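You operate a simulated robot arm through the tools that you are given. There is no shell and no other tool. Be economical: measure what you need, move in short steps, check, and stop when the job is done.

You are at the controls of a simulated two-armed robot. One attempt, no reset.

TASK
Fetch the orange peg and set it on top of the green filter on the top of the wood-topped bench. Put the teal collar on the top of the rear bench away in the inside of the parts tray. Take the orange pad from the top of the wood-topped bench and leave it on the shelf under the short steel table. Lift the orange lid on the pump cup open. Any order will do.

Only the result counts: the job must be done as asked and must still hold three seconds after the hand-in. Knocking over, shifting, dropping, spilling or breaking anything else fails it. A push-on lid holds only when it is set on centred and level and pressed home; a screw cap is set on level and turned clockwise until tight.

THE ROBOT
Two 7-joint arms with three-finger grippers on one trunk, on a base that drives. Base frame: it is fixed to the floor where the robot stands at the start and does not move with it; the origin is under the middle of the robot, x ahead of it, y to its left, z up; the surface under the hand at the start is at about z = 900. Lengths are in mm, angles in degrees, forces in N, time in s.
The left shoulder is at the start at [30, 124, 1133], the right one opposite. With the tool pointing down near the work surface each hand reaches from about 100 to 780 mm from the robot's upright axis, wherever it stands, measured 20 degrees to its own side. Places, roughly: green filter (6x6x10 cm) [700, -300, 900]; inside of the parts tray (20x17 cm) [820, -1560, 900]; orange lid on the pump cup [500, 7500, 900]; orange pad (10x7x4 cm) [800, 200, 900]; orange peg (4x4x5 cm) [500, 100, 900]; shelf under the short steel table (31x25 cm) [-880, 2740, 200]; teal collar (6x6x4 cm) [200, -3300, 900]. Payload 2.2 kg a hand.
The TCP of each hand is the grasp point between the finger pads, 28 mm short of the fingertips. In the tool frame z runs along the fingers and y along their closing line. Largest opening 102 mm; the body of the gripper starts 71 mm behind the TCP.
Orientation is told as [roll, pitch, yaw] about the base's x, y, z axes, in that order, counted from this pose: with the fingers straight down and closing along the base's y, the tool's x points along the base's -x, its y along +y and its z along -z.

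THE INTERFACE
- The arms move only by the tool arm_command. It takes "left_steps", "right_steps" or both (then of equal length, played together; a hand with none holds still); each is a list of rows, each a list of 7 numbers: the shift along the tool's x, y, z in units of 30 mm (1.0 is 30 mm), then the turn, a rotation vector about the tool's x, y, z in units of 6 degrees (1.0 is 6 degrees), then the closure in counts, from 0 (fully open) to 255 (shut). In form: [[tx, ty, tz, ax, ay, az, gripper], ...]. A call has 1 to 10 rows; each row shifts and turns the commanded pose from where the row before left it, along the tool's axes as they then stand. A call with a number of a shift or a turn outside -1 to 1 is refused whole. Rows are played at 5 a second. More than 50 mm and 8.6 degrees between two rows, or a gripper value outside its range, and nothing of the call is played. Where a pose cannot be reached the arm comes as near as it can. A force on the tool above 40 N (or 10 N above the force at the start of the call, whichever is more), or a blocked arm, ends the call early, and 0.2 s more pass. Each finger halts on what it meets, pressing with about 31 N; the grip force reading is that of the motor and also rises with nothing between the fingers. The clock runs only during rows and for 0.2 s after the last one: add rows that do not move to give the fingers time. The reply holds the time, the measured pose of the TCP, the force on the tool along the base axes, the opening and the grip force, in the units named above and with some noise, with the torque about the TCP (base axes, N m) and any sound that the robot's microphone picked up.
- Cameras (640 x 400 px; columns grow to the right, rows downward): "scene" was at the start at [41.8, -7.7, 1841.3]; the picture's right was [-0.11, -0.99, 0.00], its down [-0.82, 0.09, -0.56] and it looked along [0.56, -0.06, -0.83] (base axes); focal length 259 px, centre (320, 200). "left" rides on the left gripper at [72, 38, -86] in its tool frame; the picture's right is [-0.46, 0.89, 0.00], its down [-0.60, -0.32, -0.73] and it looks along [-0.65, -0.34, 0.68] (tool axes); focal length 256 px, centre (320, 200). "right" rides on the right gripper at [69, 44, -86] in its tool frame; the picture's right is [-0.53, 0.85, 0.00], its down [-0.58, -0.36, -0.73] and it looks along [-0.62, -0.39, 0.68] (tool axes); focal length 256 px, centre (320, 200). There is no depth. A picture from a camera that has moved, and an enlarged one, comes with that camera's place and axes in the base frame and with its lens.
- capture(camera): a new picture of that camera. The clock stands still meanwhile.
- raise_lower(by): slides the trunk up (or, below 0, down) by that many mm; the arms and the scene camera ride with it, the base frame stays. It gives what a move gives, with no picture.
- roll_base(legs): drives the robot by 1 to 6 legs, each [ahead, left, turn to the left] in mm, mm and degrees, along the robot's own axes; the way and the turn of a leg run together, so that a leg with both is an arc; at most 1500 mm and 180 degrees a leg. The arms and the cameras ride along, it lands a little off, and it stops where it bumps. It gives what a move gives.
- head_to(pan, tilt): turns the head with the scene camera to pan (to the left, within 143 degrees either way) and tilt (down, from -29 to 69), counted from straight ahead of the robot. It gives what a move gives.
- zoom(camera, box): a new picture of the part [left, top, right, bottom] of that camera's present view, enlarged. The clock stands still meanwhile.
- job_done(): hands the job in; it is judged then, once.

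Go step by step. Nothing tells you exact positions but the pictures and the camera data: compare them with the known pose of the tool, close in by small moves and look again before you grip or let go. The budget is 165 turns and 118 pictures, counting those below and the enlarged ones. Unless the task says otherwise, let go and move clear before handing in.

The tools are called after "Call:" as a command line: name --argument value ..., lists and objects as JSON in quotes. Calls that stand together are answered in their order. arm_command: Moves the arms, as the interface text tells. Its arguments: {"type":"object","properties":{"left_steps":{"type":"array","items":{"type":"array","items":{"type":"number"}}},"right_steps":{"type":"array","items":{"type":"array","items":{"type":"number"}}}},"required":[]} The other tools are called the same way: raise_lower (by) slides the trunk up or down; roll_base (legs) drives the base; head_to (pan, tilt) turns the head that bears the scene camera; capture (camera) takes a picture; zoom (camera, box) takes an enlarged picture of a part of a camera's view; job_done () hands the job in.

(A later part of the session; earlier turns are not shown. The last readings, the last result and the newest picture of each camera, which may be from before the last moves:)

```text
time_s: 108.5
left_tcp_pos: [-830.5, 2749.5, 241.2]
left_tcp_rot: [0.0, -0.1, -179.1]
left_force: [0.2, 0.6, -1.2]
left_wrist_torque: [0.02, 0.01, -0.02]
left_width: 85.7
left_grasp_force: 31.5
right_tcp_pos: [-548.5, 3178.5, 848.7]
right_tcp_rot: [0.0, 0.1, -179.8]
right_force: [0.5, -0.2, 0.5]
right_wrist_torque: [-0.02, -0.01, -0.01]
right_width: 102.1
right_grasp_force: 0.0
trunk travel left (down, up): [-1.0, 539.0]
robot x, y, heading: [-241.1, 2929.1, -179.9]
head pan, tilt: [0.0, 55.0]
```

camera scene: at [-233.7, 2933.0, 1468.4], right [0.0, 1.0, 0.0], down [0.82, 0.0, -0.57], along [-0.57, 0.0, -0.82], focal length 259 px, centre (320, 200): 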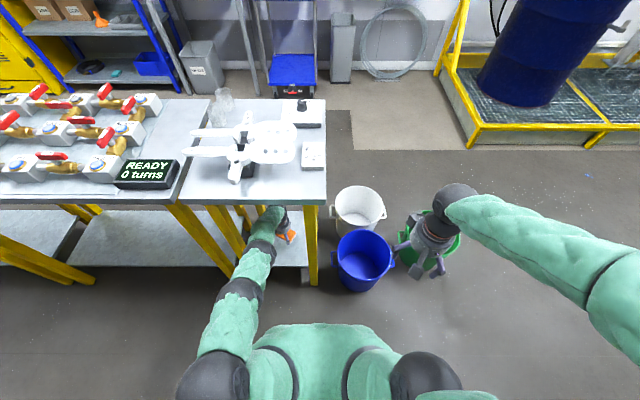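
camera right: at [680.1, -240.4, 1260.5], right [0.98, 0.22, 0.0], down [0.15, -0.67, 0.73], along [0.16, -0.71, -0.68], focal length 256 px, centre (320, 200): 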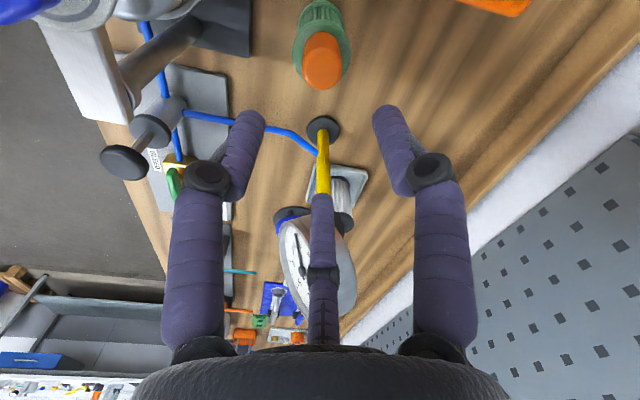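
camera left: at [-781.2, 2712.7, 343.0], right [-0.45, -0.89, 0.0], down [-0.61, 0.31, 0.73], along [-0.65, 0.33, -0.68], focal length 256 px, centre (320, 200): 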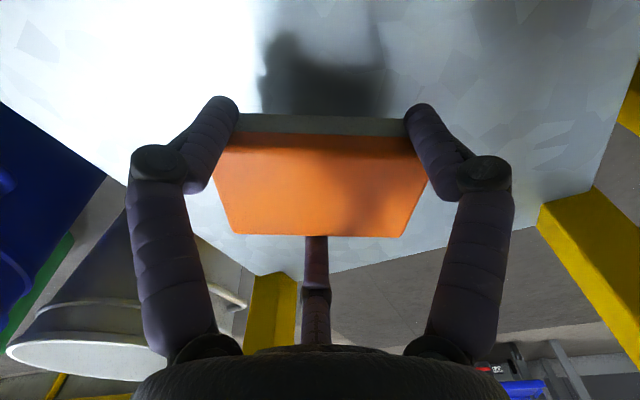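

Call:
arm_command --left_steps '[[0, 0, 0.15, 0, 0, 0, 255], [0, 0, 0.07, 0, 0, 0, 255], [0, 0, 0, 0, 0, 0, 255]]'

Call:
arm_command --left_steps '[[0, 0, 0.1, 0, 0, 0, 255], [0, 0, 0, 0, 0, 0, 255]]'

Call:
capture --camera "left"

```text
time_s: 109.2
left_tcp_pos: [-830.2, 2750.4, 234.2]
left_tcp_rot: [0.0, 0.0, -179.2]
left_force: [0.0, 0.3, -0.7]
left_wrist_torque: [0.0, 0.0, 0.01]
left_width: 85.8
left_grasp_force: 30.9
right_tcp_pos: [-547.9, 3178.6, 849.8]
right_tcp_rot: [0.2, 0.1, -179.7]
right_force: [-0.6, 0.0, -0.8]
right_wrist_torque: [0.0, 0.0, -0.01]
right_width: 102.1
right_grasp_force: 0.3
trunk travel left (down, up): [-1.0, 539.0]
robot x, y, heading: [-245.5, 2934.2, -179.7]
head pan, tilt: [0.0, 55.0]
```

```text
time_s: 109.8
left_tcp_pos: [-832.0, 2749.4, 233.4]
left_tcp_rot: [0.1, -0.2, -179.2]
left_force: [1.8, 0.3, 14.2]
left_wrist_torque: [0.87, -0.04, -0.08]
left_width: 85.6
left_grasp_force: 31.4
right_tcp_pos: [-547.4, 3177.2, 850.3]
right_tcp_rot: [0.2, -0.1, -179.7]
right_force: [-1.1, -0.5, 0.0]
right_wrist_torque: [-0.03, 0.0, 0.0]
right_width: 102.1
right_grasp_force: 0.1
trunk travel left (down, up): [-1.0, 539.0]
robot x, y, heading: [-241.0, 2933.4, -179.7]
head pan, tilt: [0.0, 55.0]
```

```text
62 pictures are left
camera left: at [-759.1, 2712.8, 317.3], right [-0.45, -0.89, 0.0], down [-0.61, 0.31, 0.73], along [-0.66, 0.33, -0.68], focal length 256 px, centre (320, 200)
```

left: 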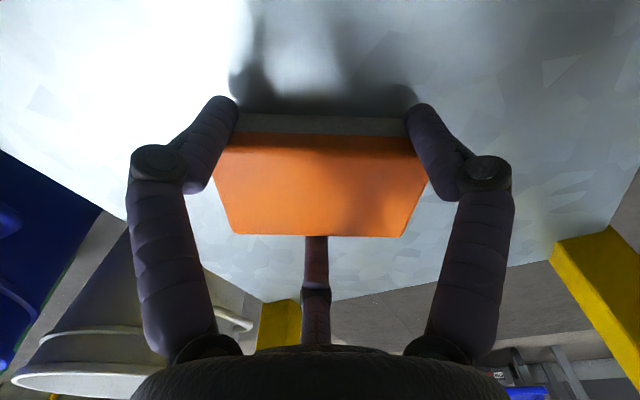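

Contact with the shelf is felt. I'll open and rise straight up a little.

Call:
arm_command --left_steps '[[0, 0, 0, 0, 0, 0, 30], [0, 0, 0, 0, 0, 0, 0], [0, 0, 0, 0, 0, 0, 0], [0, 0, -0.2, 0, 0, 0, 0], [0, 0, -0.4, 0, 0, 0, 0], [0, 0, -0.6, 0, 0, 0, 0], [0.2, 0, -0.7, 0, 0, 0, 0], [0.2, 0, -0.7, 0, 0, 0, 0]]'

Call:
capture --camera "left"

```text
time_s: 111.7
left_tcp_pos: [-808.4, 2754.2, 300.8]
left_tcp_rot: [-0.2, 1.1, -179.4]
left_force: [-0.3, -0.8, 1.2]
left_wrist_torque: [0.02, -0.03, 0.01]
left_width: 101.9
left_grasp_force: 0.0
right_tcp_pos: [-547.3, 3177.5, 847.5]
right_tcp_rot: [0.0, 0.1, -179.7]
right_force: [-0.4, -0.2, -0.5]
right_wrist_torque: [0.0, 0.01, -0.06]
right_width: 102.0
right_grasp_force: 0.0
trunk travel left (down, up): [-1.0, 539.0]
robot x, y, heading: [-241.7, 2933.8, -179.7]
head pan, tilt: [0.0, 55.0]
```

```text
61 pictures are left
camera left: at [-737.5, 2717.1, 385.8], right [-0.46, -0.89, -0.01], down [-0.62, 0.31, 0.72], along [-0.64, 0.34, -0.69], focal length 256 px, centre (320, 200)
```

left: 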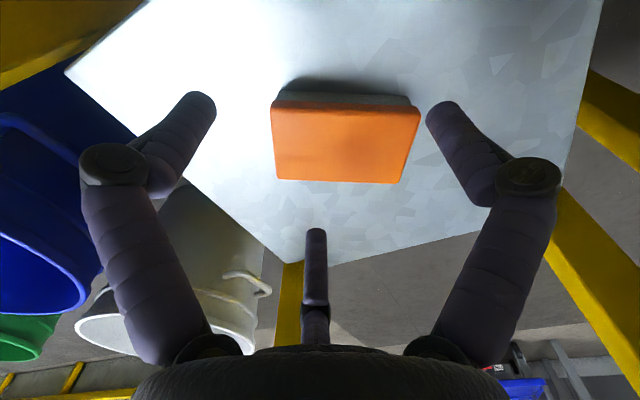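

The pad lies flat on the shelf. I'll back the hand straight out, then raise it.

Call:
roll_base --legs '[[-150, 0, 0]]'

Call:
arm_command --left_steps '[[0.8, 0, 0, 0, 0, 0, 0], [0.8, 0, 0, 0, 0, 0, 0], [0.8, 0, 0, 0, 0, 0, 0], [0.8, 0, 0, 0, 0, 0, 0], [0.8, 0, 0, 0, 0, 0, 0], [0.8, 0, 0, 0, 0, 0, 0], [0.8, 0, 0, 0, 0, 0, 0], [0.8, 0, 0, 0, 0, 0, 0], [0.8, 0, 0, 0, 0, 0, 0], [0, 0, 0, 0, 0, 0, 0]]'

Call:
arm_command --left_steps '[[0, 0, -1, 0, 0, 0, 0], [0, 0, -1, 0, 0, 0, 0], [0, 0, -1, 0, 0, 0, 0], [0, 0, -1, 0, 0, 0, 0], [0, 0, -1, 0, 0, 0, 0], [0, 0, -1, 0, 0, 0, 0], [0, 0, -1, 0, 0, 0, 0], [0, 0, -1, 0, 0, 0, 0], [0, 0, -1, 0, 0, 0, 0], [0, 0, -1, 0, 0, 0, 0]]'

Call:
arm_command --left_steps '[[0, 0, -1, 0, 0, 0, 0], [0, 0, -1, 0, 0, 0, 0], [0, 0, -1, 0, 0, 0, 0], [0, 0, -1, 0, 0, 0, 0], [0, 0, -1, 0, 0, 0, 0], [0, 0, -1, 0, 0, 0, 0], [0, 0, -1, 0, 0, 0, 0], [0, 0, -1, 0, 0, 0, 0], [0, 0, -1, 0, 0, 0, 0]]'

Call:
capture --camera "scene"

```text
time_s: 113.0
left_tcp_pos: [-667.7, 2750.0, 312.2]
left_tcp_rot: [0.0, -0.1, -179.1]
left_force: [-0.2, 0.0, 0.1]
left_wrist_torque: [-0.01, -0.01, -0.01]
left_width: 101.9
left_grasp_force: 0.0
right_tcp_pos: [-395.6, 3178.6, 849.2]
right_tcp_rot: [0.2, 0.0, -179.6]
right_force: [0.6, 0.5, -0.8]
right_wrist_torque: [0.0, -0.01, -0.01]
right_width: 101.8
right_grasp_force: 0.0
trunk travel left (down, up): [-1.0, 539.0]
robot x, y, heading: [-88.5, 2933.8, -180.1]
head pan, tilt: [0.0, 55.0]
```

```text
time_s: 115.2
left_tcp_pos: [-453.1, 2751.6, 311.7]
left_tcp_rot: [0.0, -0.1, -179.2]
left_force: [-0.1, -0.2, 0.4]
left_wrist_torque: [-0.03, 0.01, 0.03]
left_width: 102.1
left_grasp_force: 0.2
right_tcp_pos: [-395.9, 3178.8, 848.0]
right_tcp_rot: [0.1, 0.1, -179.6]
right_force: [-0.2, -0.3, 0.7]
right_wrist_torque: [0.0, -0.02, -0.06]
right_width: 102.0
right_grasp_force: 0.1
trunk travel left (down, up): [-1.0, 539.0]
robot x, y, heading: [-87.4, 2932.4, -179.6]
head pan, tilt: [0.0, 55.0]
```

```text
time_s: 117.4
left_tcp_pos: [-453.1, 2752.2, 613.6]
left_tcp_rot: [-0.1, 0.0, -179.1]
left_force: [0.2, 0.7, 0.0]
left_wrist_torque: [-0.01, -0.03, -0.02]
left_width: 102.2
left_grasp_force: 0.2
right_tcp_pos: [-396.0, 3179.3, 850.2]
right_tcp_rot: [0.1, 0.1, -179.6]
right_force: [0.6, 0.5, 0.8]
right_wrist_torque: [0.03, 0.01, -0.01]
right_width: 101.9
right_grasp_force: 0.1
trunk travel left (down, up): [-1.0, 539.0]
robot x, y, heading: [-90.2, 2934.9, -179.7]
head pan, tilt: [0.0, 55.0]
```

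```text
time_s: 119.4
left_tcp_pos: [-449.8, 2754.2, 880.0]
left_tcp_rot: [0.0, 0.0, -179.0]
left_force: [0.6, 0.4, -1.1]
left_wrist_torque: [-0.02, 0.01, 0.0]
left_width: 102.0
left_grasp_force: 0.1
right_tcp_pos: [-396.1, 3178.3, 849.7]
right_tcp_rot: [0.1, 0.1, -179.6]
right_force: [-0.8, 0.4, -0.2]
right_wrist_torque: [-0.01, 0.0, -0.01]
right_width: 102.0
right_grasp_force: 0.1
trunk travel left (down, up): [-1.0, 539.0]
robot x, y, heading: [-87.8, 2934.6, -179.8]
head pan, tilt: [0.0, 55.0]
```

```text
60 pictures are left
camera scene: at [-131.9, 2933.4, 1468.4], right [-0.01, 1.0, 0.0], down [0.82, 0.0, -0.57], along [-0.57, 0.0, -0.82], focal length 259 px, centre (320, 200)
```

scene: 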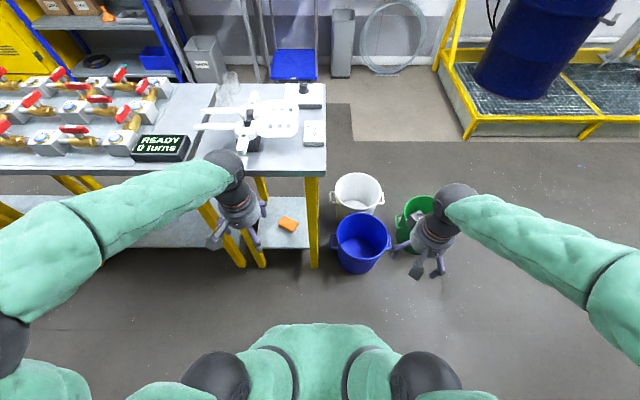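

The pad is on the shelf. Next is the pump cup's lid at about [500, 7500]: raise the trunk, turn to face +y and look down the aisle.

Call:
raise_lower --by 400

Call:
roll_base --legs '[[0, 0, -89.5]]'

Call:
head_to --pan 0 --tilt 25

Call:
capture --camera "scene"

```text
time_s: 123.3
left_tcp_pos: [-449.5, 2753.2, 1279.4]
left_tcp_rot: [0.0, -0.1, -179.1]
left_force: [-0.5, 0.4, -0.3]
left_wrist_torque: [0.0, -0.02, 0.01]
left_width: 101.8
left_grasp_force: 0.1
right_tcp_pos: [-396.8, 3178.8, 1249.7]
right_tcp_rot: [0.1, 0.1, -179.6]
right_force: [0.0, -0.2, -0.2]
right_wrist_torque: [-0.03, 0.01, 0.02]
right_width: 101.9
right_grasp_force: 0.1
trunk travel left (down, up): [-401.0, 139.0]
robot x, y, heading: [-90.1, 2934.5, -179.8]
head pan, tilt: [0.0, 55.0]
```

```text
time_s: 127.4
left_tcp_pos: [-278.3, 3290.0, 1279.9]
left_tcp_rot: [0.0, -0.1, 92.0]
left_force: [0.5, 1.0, -0.1]
left_wrist_torque: [-0.03, -0.01, -0.03]
left_width: 102.0
left_grasp_force: 0.1
right_tcp_pos: [148.7, 3244.1, 1248.5]
right_tcp_rot: [0.1, 0.1, 91.5]
right_force: [-0.3, 0.1, -0.1]
right_wrist_torque: [-0.02, 0.0, -0.01]
right_width: 101.7
right_grasp_force: 0.1
trunk travel left (down, up): [-401.0, 139.0]
robot x, y, heading: [-87.1, 2932.8, 91.2]
head pan, tilt: [0.0, 55.0]
```

```text
time_s: 128.4
left_tcp_pos: [-278.4, 3289.1, 1279.4]
left_tcp_rot: [0.0, -0.1, 91.9]
left_force: [0.3, -0.4, -0.6]
left_wrist_torque: [0.02, 0.02, -0.02]
left_width: 102.2
left_grasp_force: 0.0
right_tcp_pos: [148.1, 3244.9, 1249.5]
right_tcp_rot: [0.1, 0.1, 91.4]
right_force: [0.5, -0.1, 0.8]
right_wrist_torque: [0.01, -0.03, -0.01]
right_width: 102.0
right_grasp_force: 0.1
trunk travel left (down, up): [-401.0, 139.0]
robot x, y, heading: [-91.0, 2936.9, 91.2]
head pan, tilt: [0.0, 25.0]
```

```text
59 pictures are left
camera scene: at [-91.4, 2995.9, 1912.3], right [1.0, 0.03, 0.0], down [0.01, -0.42, -0.91], along [-0.02, 0.91, -0.42], focal length 259 px, centre (320, 200)
```

scene: 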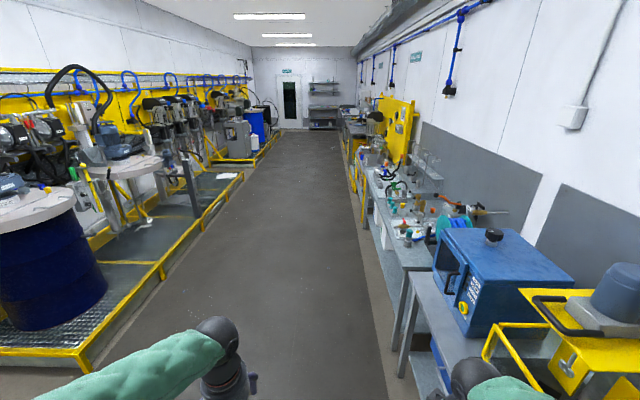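

The right bench carries tall boxes, so I'll keep 300 mm further left while driving down the aisle, then turn to face the bench at y≈7440.

Call:
roll_base --legs '[[300, 300, -1.2], [1400, 0, 0], [1400, 0, 0], [1400, 0, 0]]'

Call:
roll_base --legs '[[0, 0, -90]]'

Call:
capture --camera "scene"

```text
time_s: 131.1
left_tcp_pos: [-581.2, 3579.8, 1278.7]
left_tcp_rot: [0.0, -0.1, 91.1]
left_force: [-0.1, -0.2, 0.2]
left_wrist_torque: [-0.03, -0.03, 0.0]
left_width: 102.2
left_grasp_force: 0.0
right_tcp_pos: [-156.6, 3529.0, 1249.0]
right_tcp_rot: [0.1, 0.1, 90.5]
right_force: [-0.5, -0.8, -0.6]
right_wrist_torque: [-0.02, -0.04, 0.0]
right_width: 102.0
right_grasp_force: 0.2
trunk travel left (down, up): [-401.0, 139.0]
robot x, y, heading: [-396.7, 3222.1, 90.5]
head pan, tilt: [0.0, 25.0]
stopped in leg 1: the robot was blocked; the commanded pose is now the measured one
```

```text
time_s: 135.2
left_tcp_pos: [-45.3, 3414.5, 1279.3]
left_tcp_rot: [0.0, 0.0, 3.2]
left_force: [0.3, -0.3, -0.4]
left_wrist_torque: [0.01, 0.02, 0.01]
left_width: 101.9
left_grasp_force: 0.0
right_tcp_pos: [-82.2, 2987.2, 1248.9]
right_tcp_rot: [0.1, 0.1, 2.5]
right_force: [-0.4, 0.4, -0.8]
right_wrist_torque: [-0.02, -0.01, 0.03]
right_width: 102.0
right_grasp_force: 0.1
trunk travel left (down, up): [-401.0, 139.0]
robot x, y, heading: [-398.3, 3220.5, 2.5]
head pan, tilt: [0.0, 25.0]
```

```text
58 pictures are left
camera scene: at [-334.7, 3223.5, 1912.4], right [0.04, -1.0, 0.0], down [-0.42, -0.02, -0.91], along [0.91, 0.04, -0.42], focal length 259 px, centre (320, 200)
```

scene: 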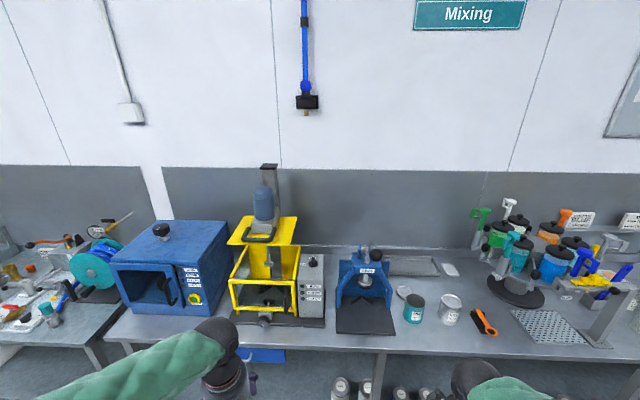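

The drive was blocked, possibly by a bucket beside the short table. I'll move off and check the buckets.

Call:
roll_base --legs '[[300, 0, -2.5]]'

Call:
head_to --pan 143 --tilt 50

Call:
capture --camera "scene"

```text
time_s: 137.3
left_tcp_pos: [268.4, 3402.9, 1279.0]
left_tcp_rot: [-0.1, 0.0, 0.2]
left_force: [0.3, 0.3, 1.0]
left_wrist_torque: [0.02, 0.0, 0.0]
left_width: 102.1
left_grasp_force: 0.0
right_tcp_pos: [211.4, 2978.2, 1250.3]
right_tcp_rot: [0.0, -0.1, -0.3]
right_force: [0.5, 0.0, 0.0]
right_wrist_torque: [-0.01, 0.03, -0.02]
right_width: 101.8
right_grasp_force: 0.2
trunk travel left (down, up): [-401.0, 139.0]
robot x, y, heading: [-91.1, 3226.8, -0.4]
head pan, tilt: [0.0, 25.0]
```

```text
time_s: 139.6
left_tcp_pos: [268.8, 3401.8, 1279.3]
left_tcp_rot: [0.0, -0.1, 0.2]
left_force: [0.3, 0.2, 0.1]
left_wrist_torque: [0.02, 0.01, -0.03]
left_width: 102.1
left_grasp_force: 0.0
right_tcp_pos: [211.4, 2978.0, 1249.7]
right_tcp_rot: [-0.1, 0.1, -0.3]
right_force: [-0.2, 0.4, 0.3]
right_wrist_torque: [-0.01, -0.02, 0.03]
right_width: 102.1
right_grasp_force: 0.1
trunk travel left (down, up): [-401.0, 139.0]
robot x, y, heading: [-90.9, 3225.1, -0.3]
head pan, tilt: [143.0, 50.0]
```

```text
57 pictures are left
camera scene: at [-182.5, 3273.5, 1874.9], right [0.61, 0.79, 0.0], down [0.61, -0.47, -0.64], along [-0.51, 0.39, -0.77], focal length 259 px, centre (320, 200)
```

scene: 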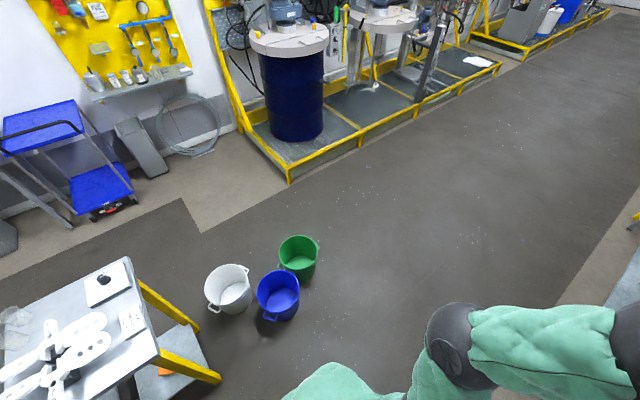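

The blue bucket (and the green one behind it) were clearly pushed: blue stood at about [-710, 3149] before. I must restore them, so I'll look closely at where they are now.

Call:
zoom --camera "scene" --box '[130, 210, 370, 380]'

```text
2.35 times, centred on (250, 295) of scene
camera zoom: at [-182.5, 3273.5, 1874.9], right [0.61, 0.79, 0.0], down [0.61, -0.47, -0.64], along [-0.51, 0.39, -0.77], focal length 610 px, centre (485, -24)
```

zoom: 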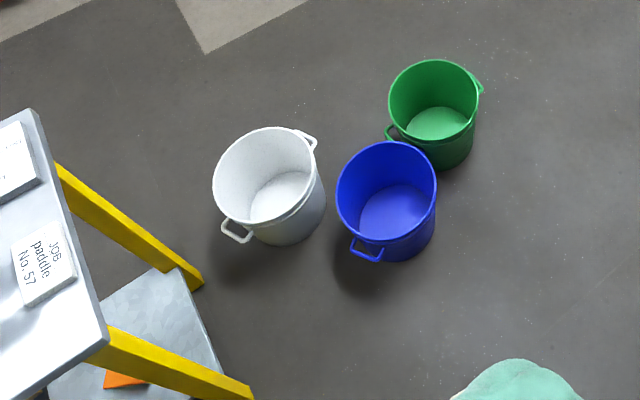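

Blue was pushed from about [-765, 3157] to [-846, 3438] and green from about [-895, 3495] to [-984, 3688]; white hasn't moved. I'll hook each bucket's leading inner wall with closed fingers and pull it straight back, starting by turning around and lowering the trunk.

Call:
roll_base --legs '[[0, 0, 90], [0, 0, 90]]'

Call:
roll_base --legs '[[0, -290, 0]]'

Call:
raise_lower --by -400

Call:
head_to --pan 0 --tilt 55

Call:
capture --camera "scene"

```text
time_s: 147.5
left_tcp_pos: [-461.7, 3069.2, 1279.4]
left_tcp_rot: [0.0, 0.0, 177.2]
left_force: [0.0, 0.3, -0.1]
left_wrist_torque: [-0.01, -0.01, 0.02]
left_width: 101.9
left_grasp_force: 0.1
right_tcp_pos: [-381.2, 3490.2, 1249.9]
right_tcp_rot: [0.0, 0.1, 176.6]
right_force: [0.5, 0.2, 0.0]
right_wrist_torque: [0.03, 0.02, 0.02]
right_width: 102.0
right_grasp_force: 0.0
trunk travel left (down, up): [-401.0, 139.0]
robot x, y, heading: [-88.3, 3226.2, 177.0]
head pan, tilt: [143.0, 50.0]
```

```text
time_s: 149.5
left_tcp_pos: [-444.2, 3370.1, 1281.5]
left_tcp_rot: [0.1, 0.0, 176.3]
left_force: [0.3, -0.2, 0.4]
left_wrist_torque: [-0.03, 0.0, -0.02]
left_width: 102.1
left_grasp_force: 0.0
right_tcp_pos: [-357.9, 3788.9, 1250.1]
right_tcp_rot: [0.0, 0.0, 175.7]
right_force: [-0.5, 0.6, 0.3]
right_wrist_torque: [0.01, 0.01, -0.01]
right_width: 102.1
right_grasp_force: 0.1
trunk travel left (down, up): [-401.0, 139.0]
robot x, y, heading: [-72.6, 3519.8, 175.3]
head pan, tilt: [143.0, 50.0]
```

```text
time_s: 153.3
left_tcp_pos: [-443.5, 3369.5, 880.2]
left_tcp_rot: [0.0, 0.0, 176.2]
left_force: [0.6, 0.5, -0.8]
left_wrist_torque: [0.01, 0.02, -0.05]
left_width: 101.7
left_grasp_force: 0.0
right_tcp_pos: [-356.8, 3787.8, 848.8]
right_tcp_rot: [0.0, 0.0, 175.7]
right_force: [-0.7, 0.2, 0.2]
right_wrist_torque: [-0.01, 0.0, -0.01]
right_width: 102.0
right_grasp_force: 0.0
trunk travel left (down, up): [-1.0, 539.0]
robot x, y, heading: [-75.5, 3514.1, 175.6]
head pan, tilt: [143.0, 50.0]
```

```text
time_s: 155.6
left_tcp_pos: [-444.3, 3369.0, 880.6]
left_tcp_rot: [-0.1, 0.0, 176.3]
left_force: [0.6, -0.4, 0.3]
left_wrist_torque: [-0.01, -0.01, 0.02]
left_width: 101.8
left_grasp_force: 0.1
right_tcp_pos: [-357.4, 3788.5, 848.7]
right_tcp_rot: [0.2, 0.1, 175.7]
right_force: [-0.5, 1.0, 0.0]
right_wrist_torque: [0.01, 0.0, -0.02]
right_width: 101.8
right_grasp_force: 0.0
trunk travel left (down, up): [-1.0, 539.0]
robot x, y, heading: [-73.9, 3521.5, 175.8]
head pan, tilt: [0.0, 55.0]
```

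```text
55 pictures are left
camera scene: at [-113.8, 3522.9, 1468.4], right [0.07, 1.0, 0.0], down [0.82, -0.06, -0.57], along [-0.57, 0.04, -0.82], focal length 259 px, centre (320, 200)
```

scene: 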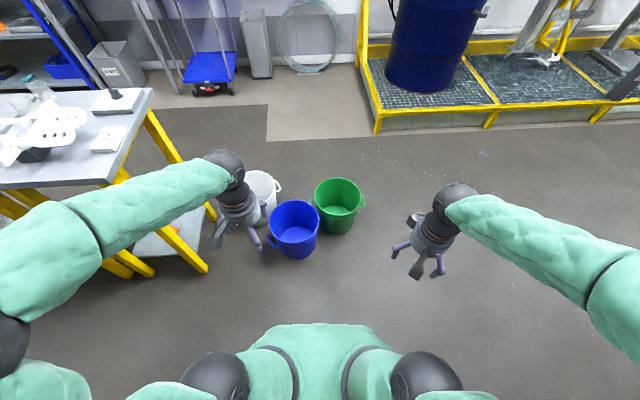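

Blue measures [-855, 3430] from here, consistent. I'll square up, close the left fingers and lower the hand to z≈280.

Call:
roll_base --legs '[[0, 0, 4.2]]'

Call:
arm_command --left_steps '[[0, 0, 1, 0, 0, 0, 255], [0, 0, 1, 0, 0, 0, 255], [0, 0, 1, 0, 0, 0, 255], [0, 0, 1, 0, 0, 0, 255], [0, 0, 1, 0, 0, 0, 255], [0, 0, 1, 0, 0, 0, 255], [0, 0, 1, 0, 0, 0, 255], [0, 0, 1, 0, 0, 0, 255], [0, 0, 1, 0, 0, 0, 255], [0, 0, 1, 0, 0, 0, 255]]'

Call:
arm_command --left_steps '[[0, 0, 1, 0, 0, 0, 255], [0, 0, 1, 0, 0, 0, 255], [0, 0, 1, 0, 0, 0, 255], [0, 0, 1, 0, 0, 0, 255], [0, 0, 1, 0, 0, 0, 255], [0, 0, 1, 0, 0, 0, 255], [0, 0, 1, 0, 0, 0, 255], [0, 0, 1, 0, 0, 0, 255], [0, 0, 1, 0, 0, 0, 255], [0, 0, 0.8, 0, 0, 0, 255]]'

Call:
roll_base --legs '[[160, 0, 0]]'

Call:
capture --camera "left"

```text
time_s: 156.5
left_tcp_pos: [-432.4, 3341.1, 880.0]
left_tcp_rot: [0.0, 0.0, -179.4]
left_force: [-0.1, -0.5, -0.5]
left_wrist_torque: [-0.01, 0.03, 0.01]
left_width: 101.8
left_grasp_force: 0.0
right_tcp_pos: [-377.7, 3766.9, 850.3]
right_tcp_rot: [0.0, 0.1, -179.8]
right_force: [0.0, -0.7, -1.4]
right_wrist_torque: [-0.01, -0.05, 0.03]
right_width: 101.9
right_grasp_force: 0.0
trunk travel left (down, up): [-1.0, 539.0]
robot x, y, heading: [-72.8, 3519.1, -180.1]
head pan, tilt: [0.0, 55.0]
```

```text
time_s: 158.7
left_tcp_pos: [-433.6, 3339.9, 575.9]
left_tcp_rot: [0.0, 0.0, -179.4]
left_force: [-0.2, -1.0, 0.4]
left_wrist_torque: [0.0, -0.02, 0.07]
left_width: 1.9
left_grasp_force: 30.5
right_tcp_pos: [-376.2, 3766.9, 850.7]
right_tcp_rot: [0.1, 0.1, -179.9]
right_force: [0.1, 0.6, 0.0]
right_wrist_torque: [0.02, -0.02, -0.01]
right_width: 101.8
right_grasp_force: 0.2
trunk travel left (down, up): [-1.0, 539.0]
robot x, y, heading: [-70.8, 3519.1, -180.4]
head pan, tilt: [0.0, 55.0]
```

```text
time_s: 160.9
left_tcp_pos: [-433.9, 3342.1, 285.2]
left_tcp_rot: [-0.1, -0.1, -179.4]
left_force: [0.0, -0.1, 0.1]
left_wrist_torque: [0.01, 0.0, 0.0]
left_width: 2.0
left_grasp_force: 31.4
right_tcp_pos: [-376.4, 3766.1, 849.3]
right_tcp_rot: [0.1, 0.1, -179.9]
right_force: [0.1, 0.6, -0.3]
right_wrist_torque: [0.01, -0.01, 0.01]
right_width: 102.2
right_grasp_force: 0.1
trunk travel left (down, up): [-1.0, 539.0]
robot x, y, heading: [-71.5, 3518.9, -180.1]
head pan, tilt: [0.0, 55.0]
```

```text
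time_s: 162.3
left_tcp_pos: [-592.9, 3340.6, 287.2]
left_tcp_rot: [0.0, 0.0, -179.3]
left_force: [0.2, -1.3, -0.1]
left_wrist_torque: [-0.01, -0.01, 0.03]
left_width: 2.2
left_grasp_force: 30.7
right_tcp_pos: [-538.3, 3765.8, 848.9]
right_tcp_rot: [0.1, 0.1, -179.7]
right_force: [-1.5, 0.1, -1.5]
right_wrist_torque: [0.01, 0.0, 0.0]
right_width: 102.3
right_grasp_force: 0.1
trunk travel left (down, up): [-1.0, 539.0]
robot x, y, heading: [-231.8, 3522.3, -179.8]
head pan, tilt: [0.0, 55.0]
```

```text
54 pictures are left
camera left: at [-520.5, 3303.6, 370.8], right [-0.45, -0.89, 0.0], down [-0.61, 0.31, 0.73], along [-0.65, 0.33, -0.68], focal length 256 px, centre (320, 200)
```

left: 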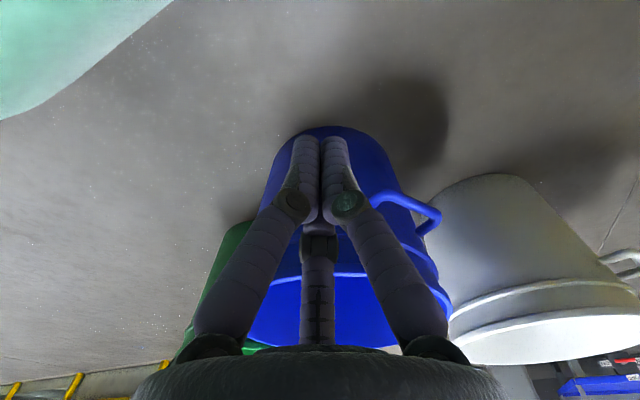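

From here the rim looks higher, about z 270. I'll rise to 345, reach over the bucket's interior and check before dipping the closed fingers in.

Call:
arm_command --left_steps '[[0, 0, -1, 0, 0, 0, 255], [0, 0, -1, 0, 0, 0, 255], [-0.86, -0.05, 0, 0, 0, 0, 255], [-0.86, -0.05, 0, 0, 0, 0, 255], [-0.86, -0.05, 0, 0, 0, 0, 255], [-0.86, -0.05, 0, 0, 0, 0, 255], [-0.86, -0.05, 0, 0, 0, 0, 255], [-0.86, -0.05, 0, 0, 0, 0, 255], [-0.86, -0.05, 0, 0, 0, 0, 255], [-0.86, -0.05, 0, 0, 0, 0, 255]]'

Call:
capture --camera "left"

Call:
zoom --camera "scene" --box '[200, 130, 400, 300]'

```text
time_s: 164.5
left_tcp_pos: [-800.0, 3350.4, 345.7]
left_tcp_rot: [0.0, 0.0, -179.3]
left_force: [0.3, 0.0, -0.1]
left_wrist_torque: [0.0, 0.02, -0.02]
left_width: 1.8
left_grasp_force: 31.7
right_tcp_pos: [-537.3, 3766.0, 849.5]
right_tcp_rot: [0.1, 0.2, -179.8]
right_force: [0.9, 0.6, -0.9]
right_wrist_torque: [0.01, 0.04, 0.0]
right_width: 102.1
right_grasp_force: 0.0
trunk travel left (down, up): [-1.0, 539.0]
robot x, y, heading: [-231.3, 3515.2, -179.6]
head pan, tilt: [0.0, 55.0]
```

```text
53 pictures are left
camera left: at [-728.0, 3313.0, 430.5], right [-0.45, -0.89, 0.0], down [-0.61, 0.31, 0.73], along [-0.65, 0.33, -0.68], focal length 256 px, centre (320, 200)
```

left: 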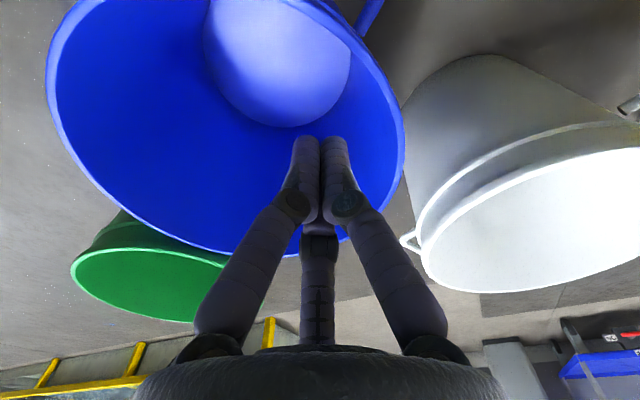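

```text
2.35 times, centred on (300, 215) of scene
camera zoom: at [-274.2, 3519.5, 1468.4], right [0.0, 1.0, 0.0], down [0.82, 0.0, -0.57], along [-0.57, 0.0, -0.82], focal length 610 px, centre (367, 165)
```

zoom: 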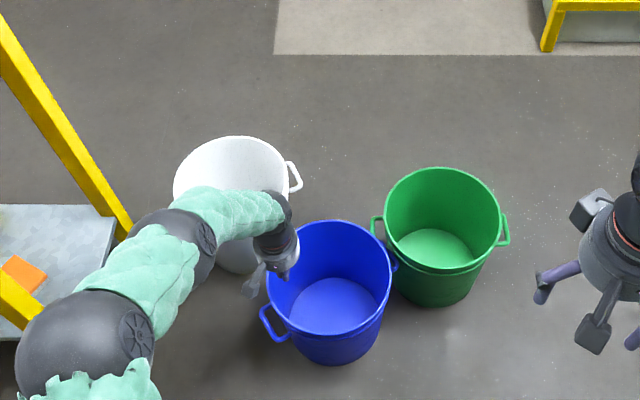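

Rim height ≈ 265 and the bucket centre is [-823, 3432], with the closed fingers inside its wall. I'll dip the fingers in and pull with the base along the reverse direction of the push.

Call:
arm_command --left_steps '[[0, 0, 0.7, 0, 0, 0, 255], [0, 0, 0.7, 0, 0, 0, 255], [0, 0, 0.7, 0, 0, 0, 255], [0, 0, 0.7, 0, 0, 0, 255], [0, 0, 0.6, 0, 0, 0, 255], [0, 0, 0, 0, 0, 0, 255]]'

Call:
roll_base --legs '[[-85, 288, 0]]'

Call:
capture --camera "scene"

```text
time_s: 165.9
left_tcp_pos: [-803.1, 3350.8, 246.0]
left_tcp_rot: [-0.1, 0.0, -179.3]
left_force: [-0.5, 0.3, -0.5]
left_wrist_torque: [0.01, -0.01, 0.02]
left_width: 2.0
left_grasp_force: 30.6
right_tcp_pos: [-537.1, 3765.4, 849.8]
right_tcp_rot: [0.1, 0.1, -179.8]
right_force: [-0.5, 0.4, 0.2]
right_wrist_torque: [-0.03, -0.02, 0.0]
right_width: 102.1
right_grasp_force: 0.1
trunk travel left (down, up): [-1.0, 539.0]
robot x, y, heading: [-232.1, 3520.8, -180.3]
head pan, tilt: [0.0, 55.0]
```

```text
time_s: 167.9
left_tcp_pos: [-716.2, 3066.1, 246.6]
left_tcp_rot: [0.0, 0.0, -179.3]
left_force: [0.7, -0.6, 0.9]
left_wrist_torque: [0.02, 0.01, 0.02]
left_width: 2.3
left_grasp_force: 31.3
right_tcp_pos: [-450.1, 3483.3, 850.0]
right_tcp_rot: [0.0, 0.2, -179.8]
right_force: [0.2, -0.5, -0.1]
right_wrist_torque: [-0.01, 0.02, 0.01]
right_width: 101.9
right_grasp_force: 0.0
trunk travel left (down, up): [-1.0, 539.0]
robot x, y, heading: [-146.8, 3237.3, -179.8]
head pan, tilt: [0.0, 55.0]
```

```text
51 pictures are left
camera scene: at [-188.1, 3234.7, 1468.4], right [0.0, 1.0, 0.0], down [0.82, 0.0, -0.57], along [-0.57, 0.0, -0.82], focal length 259 px, centre (320, 200)
```

scene: 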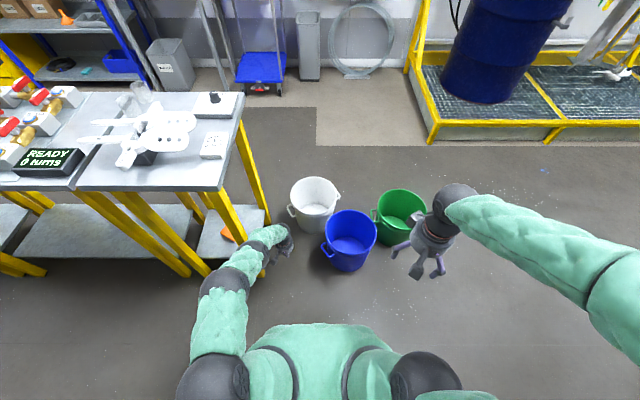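

The fingers slipped over the rim and blue moved only about 40 mm. I'll grip its wall at the -y side of the rim instead: rise, open, reposition and look.

Call:
arm_command --left_steps '[[0, 0, -1, 0, 0, 0, 0], [0, 0, -1, 0, 0, 0, 0], [0, 0, -1, 0, 0, 0, 0], [0, 0, -1, 0, 0, 0, 0]]'

Call:
roll_base --legs '[[134, -212, 0]]'

Call:
capture --camera "left"

Call:
zoom --camera "scene" --box '[200, 130, 440, 300]'

```text
time_s: 168.9
left_tcp_pos: [-715.2, 3066.1, 367.0]
left_tcp_rot: [-0.1, 0.0, -179.4]
left_force: [0.5, -0.2, -0.2]
left_wrist_torque: [-0.02, 0.05, -0.04]
left_width: 101.9
left_grasp_force: 0.0
right_tcp_pos: [-451.7, 3480.9, 848.3]
right_tcp_rot: [0.0, 0.1, -179.9]
right_force: [0.3, -1.0, 0.6]
right_wrist_torque: [0.04, -0.04, 0.01]
right_width: 102.1
right_grasp_force: 0.1
trunk travel left (down, up): [-1.0, 539.0]
robot x, y, heading: [-144.8, 3234.0, -179.8]
head pan, tilt: [0.0, 55.0]
```

```text
time_s: 170.7
left_tcp_pos: [-846.8, 3265.8, 366.6]
left_tcp_rot: [0.0, 0.0, -179.0]
left_force: [0.1, 0.3, 0.4]
left_wrist_torque: [-0.01, 0.04, 0.04]
left_width: 102.2
left_grasp_force: 0.2
right_tcp_pos: [-583.6, 3683.9, 849.7]
right_tcp_rot: [0.1, 0.0, -179.5]
right_force: [0.8, 0.0, -0.1]
right_wrist_torque: [-0.01, -0.03, -0.03]
right_width: 102.0
right_grasp_force: 0.1
trunk travel left (down, up): [-1.0, 539.0]
robot x, y, heading: [-278.8, 3438.0, -179.5]
head pan, tilt: [0.0, 55.0]
```

```text
50 pictures are left
camera left: at [-773.4, 3229.9, 451.4], right [-0.45, -0.89, 0.0], down [-0.61, 0.31, 0.73], along [-0.65, 0.33, -0.68], focal length 256 px, centre (320, 200)
```

left: 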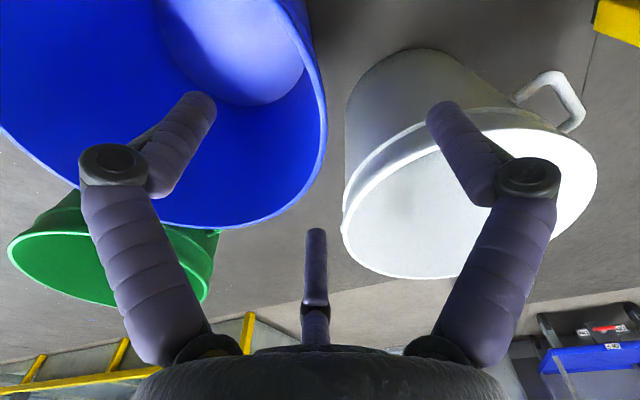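

```text
2.35 times, centred on (320, 215) of scene
camera zoom: at [-319.2, 3438.7, 1468.4], right [-0.01, 1.0, 0.0], down [0.82, 0.01, -0.57], along [-0.57, 0.0, -0.82], focal length 610 px, centre (320, 165)
```

zoom: 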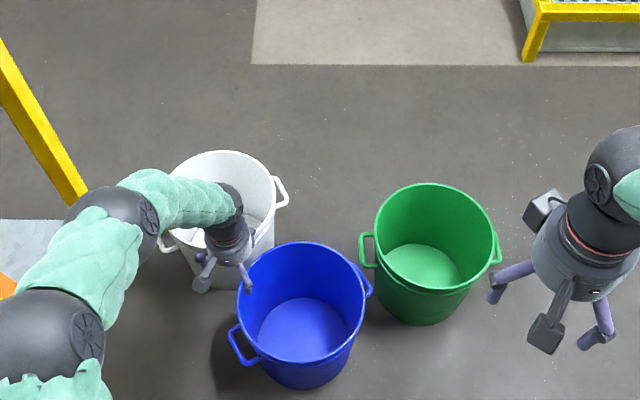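

The open hand is nearly straddling blue's wall (centre [-832, 3399], R≈133). I'll shift 16 mm, lower over the wall and close.

Call:
arm_command --left_steps '[[0.5, -0.53, 0, 0, 0, 0, 0], [0, 0, 0.8, 0, 0, 0, 0], [0, 0, 0.8, 0, 0, 0, 0], [0, 0, 0.8, 0, 0, 0, 0], [0, 0, 0.8, 0, 0, 0, 0], [0, 0, 0.7, 0, 0, 0, 0], [0, 0, 0.3, 0, 0, 0, 0], [0, 0, 0, 0, 0, 0, 0]]'

Call:
capture --camera "left"

```text
time_s: 172.5
left_tcp_pos: [-832.4, 3282.3, 241.6]
left_tcp_rot: [0.0, -0.1, -179.0]
left_force: [-0.4, 0.9, -0.2]
left_wrist_torque: [-0.01, 0.0, 0.02]
left_width: 101.9
left_grasp_force: 0.1
right_tcp_pos: [-582.7, 3682.9, 849.6]
right_tcp_rot: [0.0, 0.2, -179.5]
right_force: [-0.2, -0.5, -0.1]
right_wrist_torque: [-0.01, 0.0, -0.01]
right_width: 102.2
right_grasp_force: 0.1
trunk travel left (down, up): [-1.0, 539.0]
robot x, y, heading: [-276.4, 3438.4, -179.4]
head pan, tilt: [0.0, 55.0]
```

```text
48 pictures are left
camera left: at [-759.3, 3246.0, 325.7], right [-0.45, -0.89, 0.0], down [-0.61, 0.31, 0.73], along [-0.65, 0.33, -0.68], focal length 256 px, centre (320, 200)
```

left: 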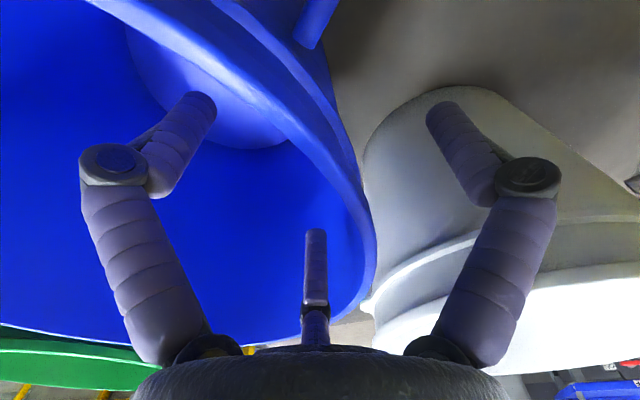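

The wall is straddled (two fingers inside, one outside). Closing now.

Call:
arm_command --left_steps '[[0, 0, 0, 0, 0, 0, 100], [0, 0, 0, 0, 0, 0, 180], [0, 0, 0, 0, 0, 0, 255], [0, 0, 0, 0, 0, 0, 255], [0, 0, 0, 0, 0, 0, 255], [0, 0, 0, 0, 0, 0, 255]]'

Call:
roll_base --legs '[[-15, 40, 0]]'

Call:
capture --camera "left"

Call:
zoom --camera "scene" --box '[200, 130, 440, 300]'

```text
time_s: 173.9
left_tcp_pos: [-833.9, 3282.9, 242.0]
left_tcp_rot: [0.1, -0.1, -179.1]
left_force: [3.3, -4.9, 11.8]
left_wrist_torque: [1.63, -0.12, -0.53]
left_width: 13.0
left_grasp_force: 31.3
right_tcp_pos: [-582.8, 3683.4, 850.2]
right_tcp_rot: [0.0, 0.0, -179.5]
right_force: [-0.1, 0.1, 0.2]
right_wrist_torque: [0.01, 0.01, 0.03]
right_width: 102.1
right_grasp_force: 0.0
trunk travel left (down, up): [-1.0, 539.0]
robot x, y, heading: [-276.3, 3439.3, -179.5]
head pan, tilt: [0.0, 55.0]
```

```text
time_s: 174.8
left_tcp_pos: [-817.9, 3243.6, 243.0]
left_tcp_rot: [0.1, 0.0, -179.0]
left_force: [3.7, -7.8, 12.9]
left_wrist_torque: [1.45, 0.3, -0.31]
left_width: 11.3
left_grasp_force: 31.0
right_tcp_pos: [-567.8, 3643.1, 848.6]
right_tcp_rot: [0.0, 0.1, -179.6]
right_force: [-0.3, -0.1, -0.2]
right_wrist_torque: [-0.01, 0.01, 0.0]
right_width: 102.0
right_grasp_force: 0.0
trunk travel left (down, up): [-1.0, 539.0]
robot x, y, heading: [-261.5, 3398.2, -179.3]
head pan, tilt: [0.0, 55.0]
```

```text
47 pictures are left
camera left: at [-744.1, 3205.8, 326.7], right [-0.45, -0.89, 0.0], down [-0.61, 0.31, 0.73], along [-0.66, 0.33, -0.68], focal length 256 px, centre (320, 200)
```

left: 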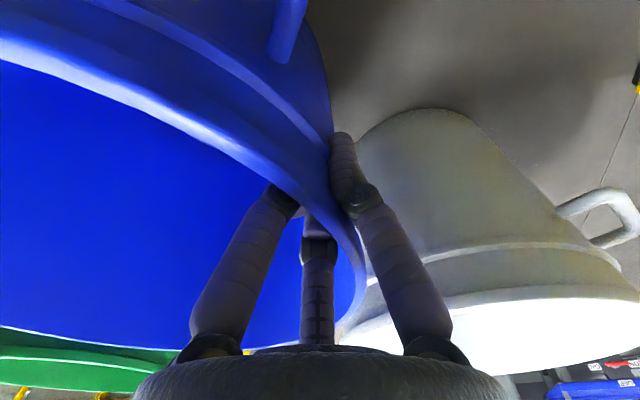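

```text
2.35 times, centred on (320, 215) of scene
camera zoom: at [-302.2, 3398.7, 1468.5], right [-0.01, 1.0, 0.0], down [0.82, 0.01, -0.57], along [-0.57, 0.0, -0.82], focal length 610 px, centre (320, 165)
```

zoom: 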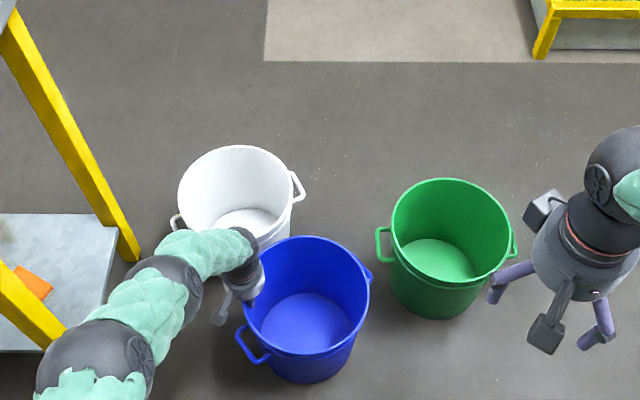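

Blue follows the grip. I'll drive the remaining offset, about +95 in x and -224 in y, and then re-measure.

Call:
roll_base --legs '[[-95, 224, 0]]'

Call:
zoom --camera "scene" --box '[200, 130, 440, 300]'

```text
time_s: 176.6
left_tcp_pos: [-723.0, 3013.7, 243.3]
left_tcp_rot: [0.1, -0.2, -179.2]
left_force: [1.2, -3.8, 9.2]
left_wrist_torque: [1.48, 0.1, -0.1]
left_width: 10.6
left_grasp_force: 31.1
right_tcp_pos: [-472.1, 3414.8, 849.5]
right_tcp_rot: [0.0, 0.0, -179.8]
right_force: [-0.1, -0.3, -0.7]
right_wrist_torque: [-0.01, -0.01, -0.01]
right_width: 102.2
right_grasp_force: 0.0
trunk travel left (down, up): [-1.0, 539.0]
robot x, y, heading: [-166.1, 3170.7, -179.7]
head pan, tilt: [0.0, 55.0]
```

```text
2.35 times, centred on (320, 215) of scene
camera zoom: at [-207.4, 3169.4, 1468.5], right [0.0, 1.0, 0.0], down [0.82, 0.0, -0.57], along [-0.57, 0.0, -0.82], focal length 610 px, centre (320, 165)
```

zoom: 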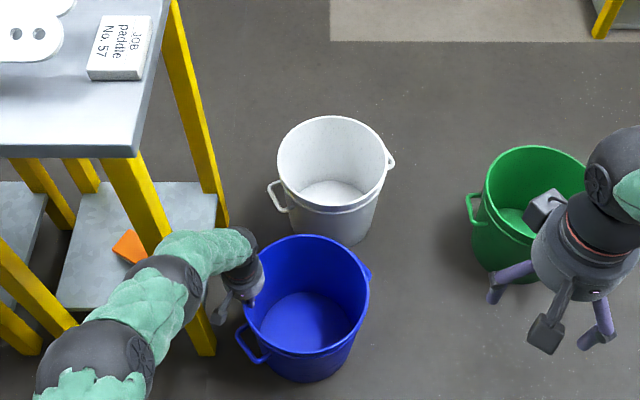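

Blue is back at about [-730, 3143], matching the earlier measurement. White also got shifted about 47 mm (+y) and green about [-84, +198] from its place, so I'll release blue and go to white's rim next.

Call:
arm_command --left_steps '[[0, 0, 0, 0, 0, 0, 0], [0, 0, 0, 0, 0, 0, 0], [0, 0, 0, 0, 0, 0, 0], [0, 0, -0.5, 0, 0, 0, 0], [0, 0, -0.9, 0, 0, 0, 0], [0, 0, -0.9, 0, 0, 0, 0], [0, 0, -0.9, 0, 0, 0, 0], [0, 0, -0.9, 0, 0, 0, 0]]'

Call:
roll_base --legs '[[0, -319, 0], [213, 0, 0]]'

Call:
arm_command --left_steps '[[-0.1, 0.6, 0, 0, 0, 0, 0], [-0.1, 0.6, 0, 0, 0, 0, 0], [-0.1, 0.6, 0, 0, 0, 0, 0], [-0.1, 0.6, 0, 0, 0, 0, 0], [0, 0, 0, 0, 0, 0, 0]]'

Call:
capture --camera "left"

Call:
zoom --camera "scene" --box '[200, 130, 440, 300]'

```text
time_s: 178.4
left_tcp_pos: [-721.5, 3015.5, 365.5]
left_tcp_rot: [0.1, -0.1, -179.2]
left_force: [-0.4, -0.1, 0.4]
left_wrist_torque: [-0.02, 0.05, 0.0]
left_width: 102.1
left_grasp_force: 0.0
right_tcp_pos: [-471.4, 3415.1, 849.5]
right_tcp_rot: [0.1, 0.1, -179.8]
right_force: [0.2, -0.5, 0.2]
right_wrist_torque: [-0.02, 0.03, -0.03]
right_width: 101.8
right_grasp_force: 0.0
trunk travel left (down, up): [-1.0, 539.0]
robot x, y, heading: [-170.5, 3168.4, -179.9]
head pan, tilt: [0.0, 55.0]
```

```text
time_s: 181.7
left_tcp_pos: [-932.2, 3322.2, 365.3]
left_tcp_rot: [0.2, -0.1, -179.2]
left_force: [-0.3, 0.2, 0.1]
left_wrist_torque: [0.02, 0.01, 0.01]
left_width: 102.2
left_grasp_force: 0.0
right_tcp_pos: [-682.0, 3721.9, 849.6]
right_tcp_rot: [0.0, 0.2, -179.9]
right_force: [0.1, 0.5, 0.1]
right_wrist_torque: [-0.01, -0.02, -0.02]
right_width: 101.9
right_grasp_force: 0.0
trunk travel left (down, up): [-1.0, 539.0]
robot x, y, heading: [-381.6, 3477.9, -180.1]
head pan, tilt: [0.0, 55.0]
```

```text
time_s: 182.9
left_tcp_pos: [-943.2, 3247.7, 363.9]
left_tcp_rot: [0.1, -0.1, -179.3]
left_force: [-0.8, -0.2, 0.3]
left_wrist_torque: [0.02, 0.02, -0.03]
left_width: 101.9
left_grasp_force: 0.1
right_tcp_pos: [-682.8, 3722.5, 849.4]
right_tcp_rot: [0.0, 0.1, -179.9]
right_force: [0.8, -0.2, 0.9]
right_wrist_torque: [-0.01, -0.01, 0.02]
right_width: 102.1
right_grasp_force: 0.1
trunk travel left (down, up): [-1.0, 539.0]
robot x, y, heading: [-378.8, 3479.8, -180.0]
head pan, tilt: [0.0, 55.0]
```

```text
44 pictures are left
camera left: at [-871.0, 3211.0, 447.2], right [-0.45, -0.89, 0.0], down [-0.61, 0.31, 0.73], along [-0.65, 0.33, -0.68], focal length 256 px, centre (320, 200)
```

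left: 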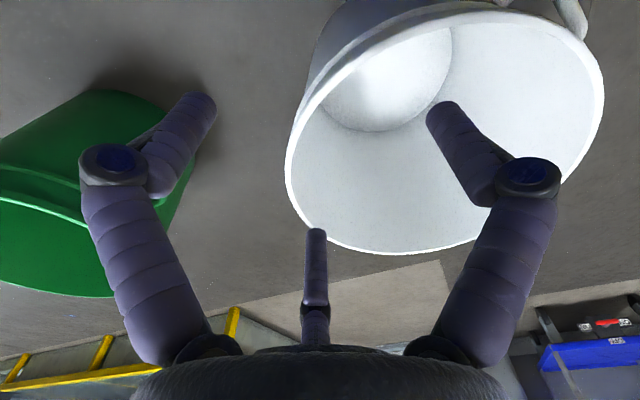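

```text
2.35 times, centred on (320, 215) of scene
camera zoom: at [-418.8, 3476.5, 1468.4], right [0.0, 1.0, 0.0], down [0.82, 0.0, -0.57], along [-0.57, 0.0, -0.82], focal length 610 px, centre (320, 165)
```

zoom: 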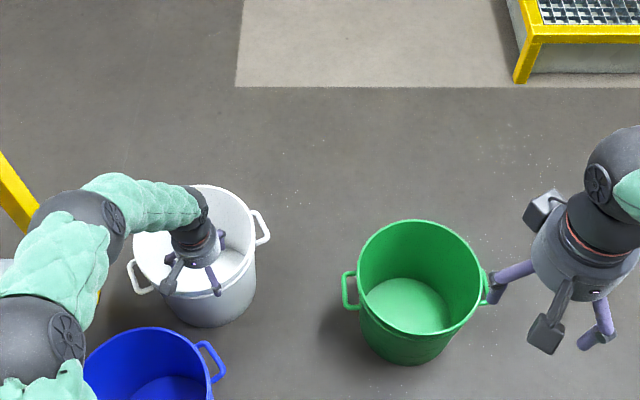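

White's centre is about [-1068, 3192]; the hand already straddles its rim at 30°. I'll lower and close on the wall.

Call:
arm_command --left_steps '[[-0.3, 0, 0, 0, 0, 0, 0], [0, 0, 0.8, 0, 0, 0, 0], [0, 0, 0.8, 0, 0, 0, 0], [0, 0, 0.8, 0, 0, 0, 0], [0, 0, 0.8, 0, 0, 0, 0], [0, 0, 0.7, 0, 0, 0, 0], [0, 0, 0.1, 0, 0, 0, 0], [0, 0, 0, 0, 0, 0, 0]]'

Call:
capture --camera "left"

```text
time_s: 184.7
left_tcp_pos: [-952.2, 3247.6, 246.2]
left_tcp_rot: [0.1, -0.1, -179.3]
left_force: [1.2, -0.2, 0.8]
left_wrist_torque: [0.0, -0.02, 0.01]
left_width: 102.0
left_grasp_force: 0.0
right_tcp_pos: [-682.3, 3722.5, 849.3]
right_tcp_rot: [0.1, 0.1, -179.8]
right_force: [0.2, -0.3, 0.7]
right_wrist_torque: [-0.01, -0.02, -0.01]
right_width: 102.3
right_grasp_force: 0.1
trunk travel left (down, up): [-1.0, 539.0]
robot x, y, heading: [-377.2, 3476.6, -180.1]
head pan, tilt: [0.0, 55.0]
```

```text
42 pictures are left
camera left: at [-878.8, 3211.0, 329.7], right [-0.45, -0.89, 0.0], down [-0.61, 0.31, 0.73], along [-0.65, 0.33, -0.68], focal length 256 px, centre (320, 200)
```

left: 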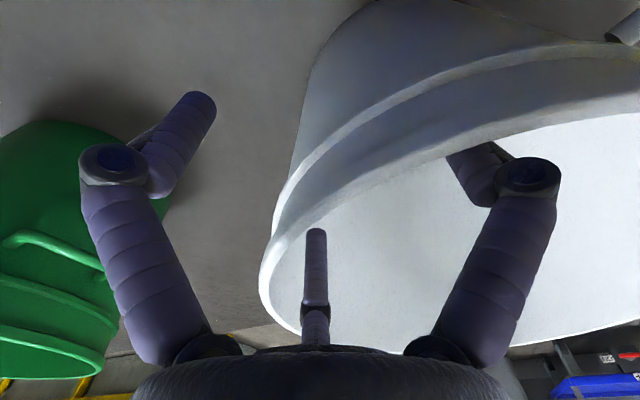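

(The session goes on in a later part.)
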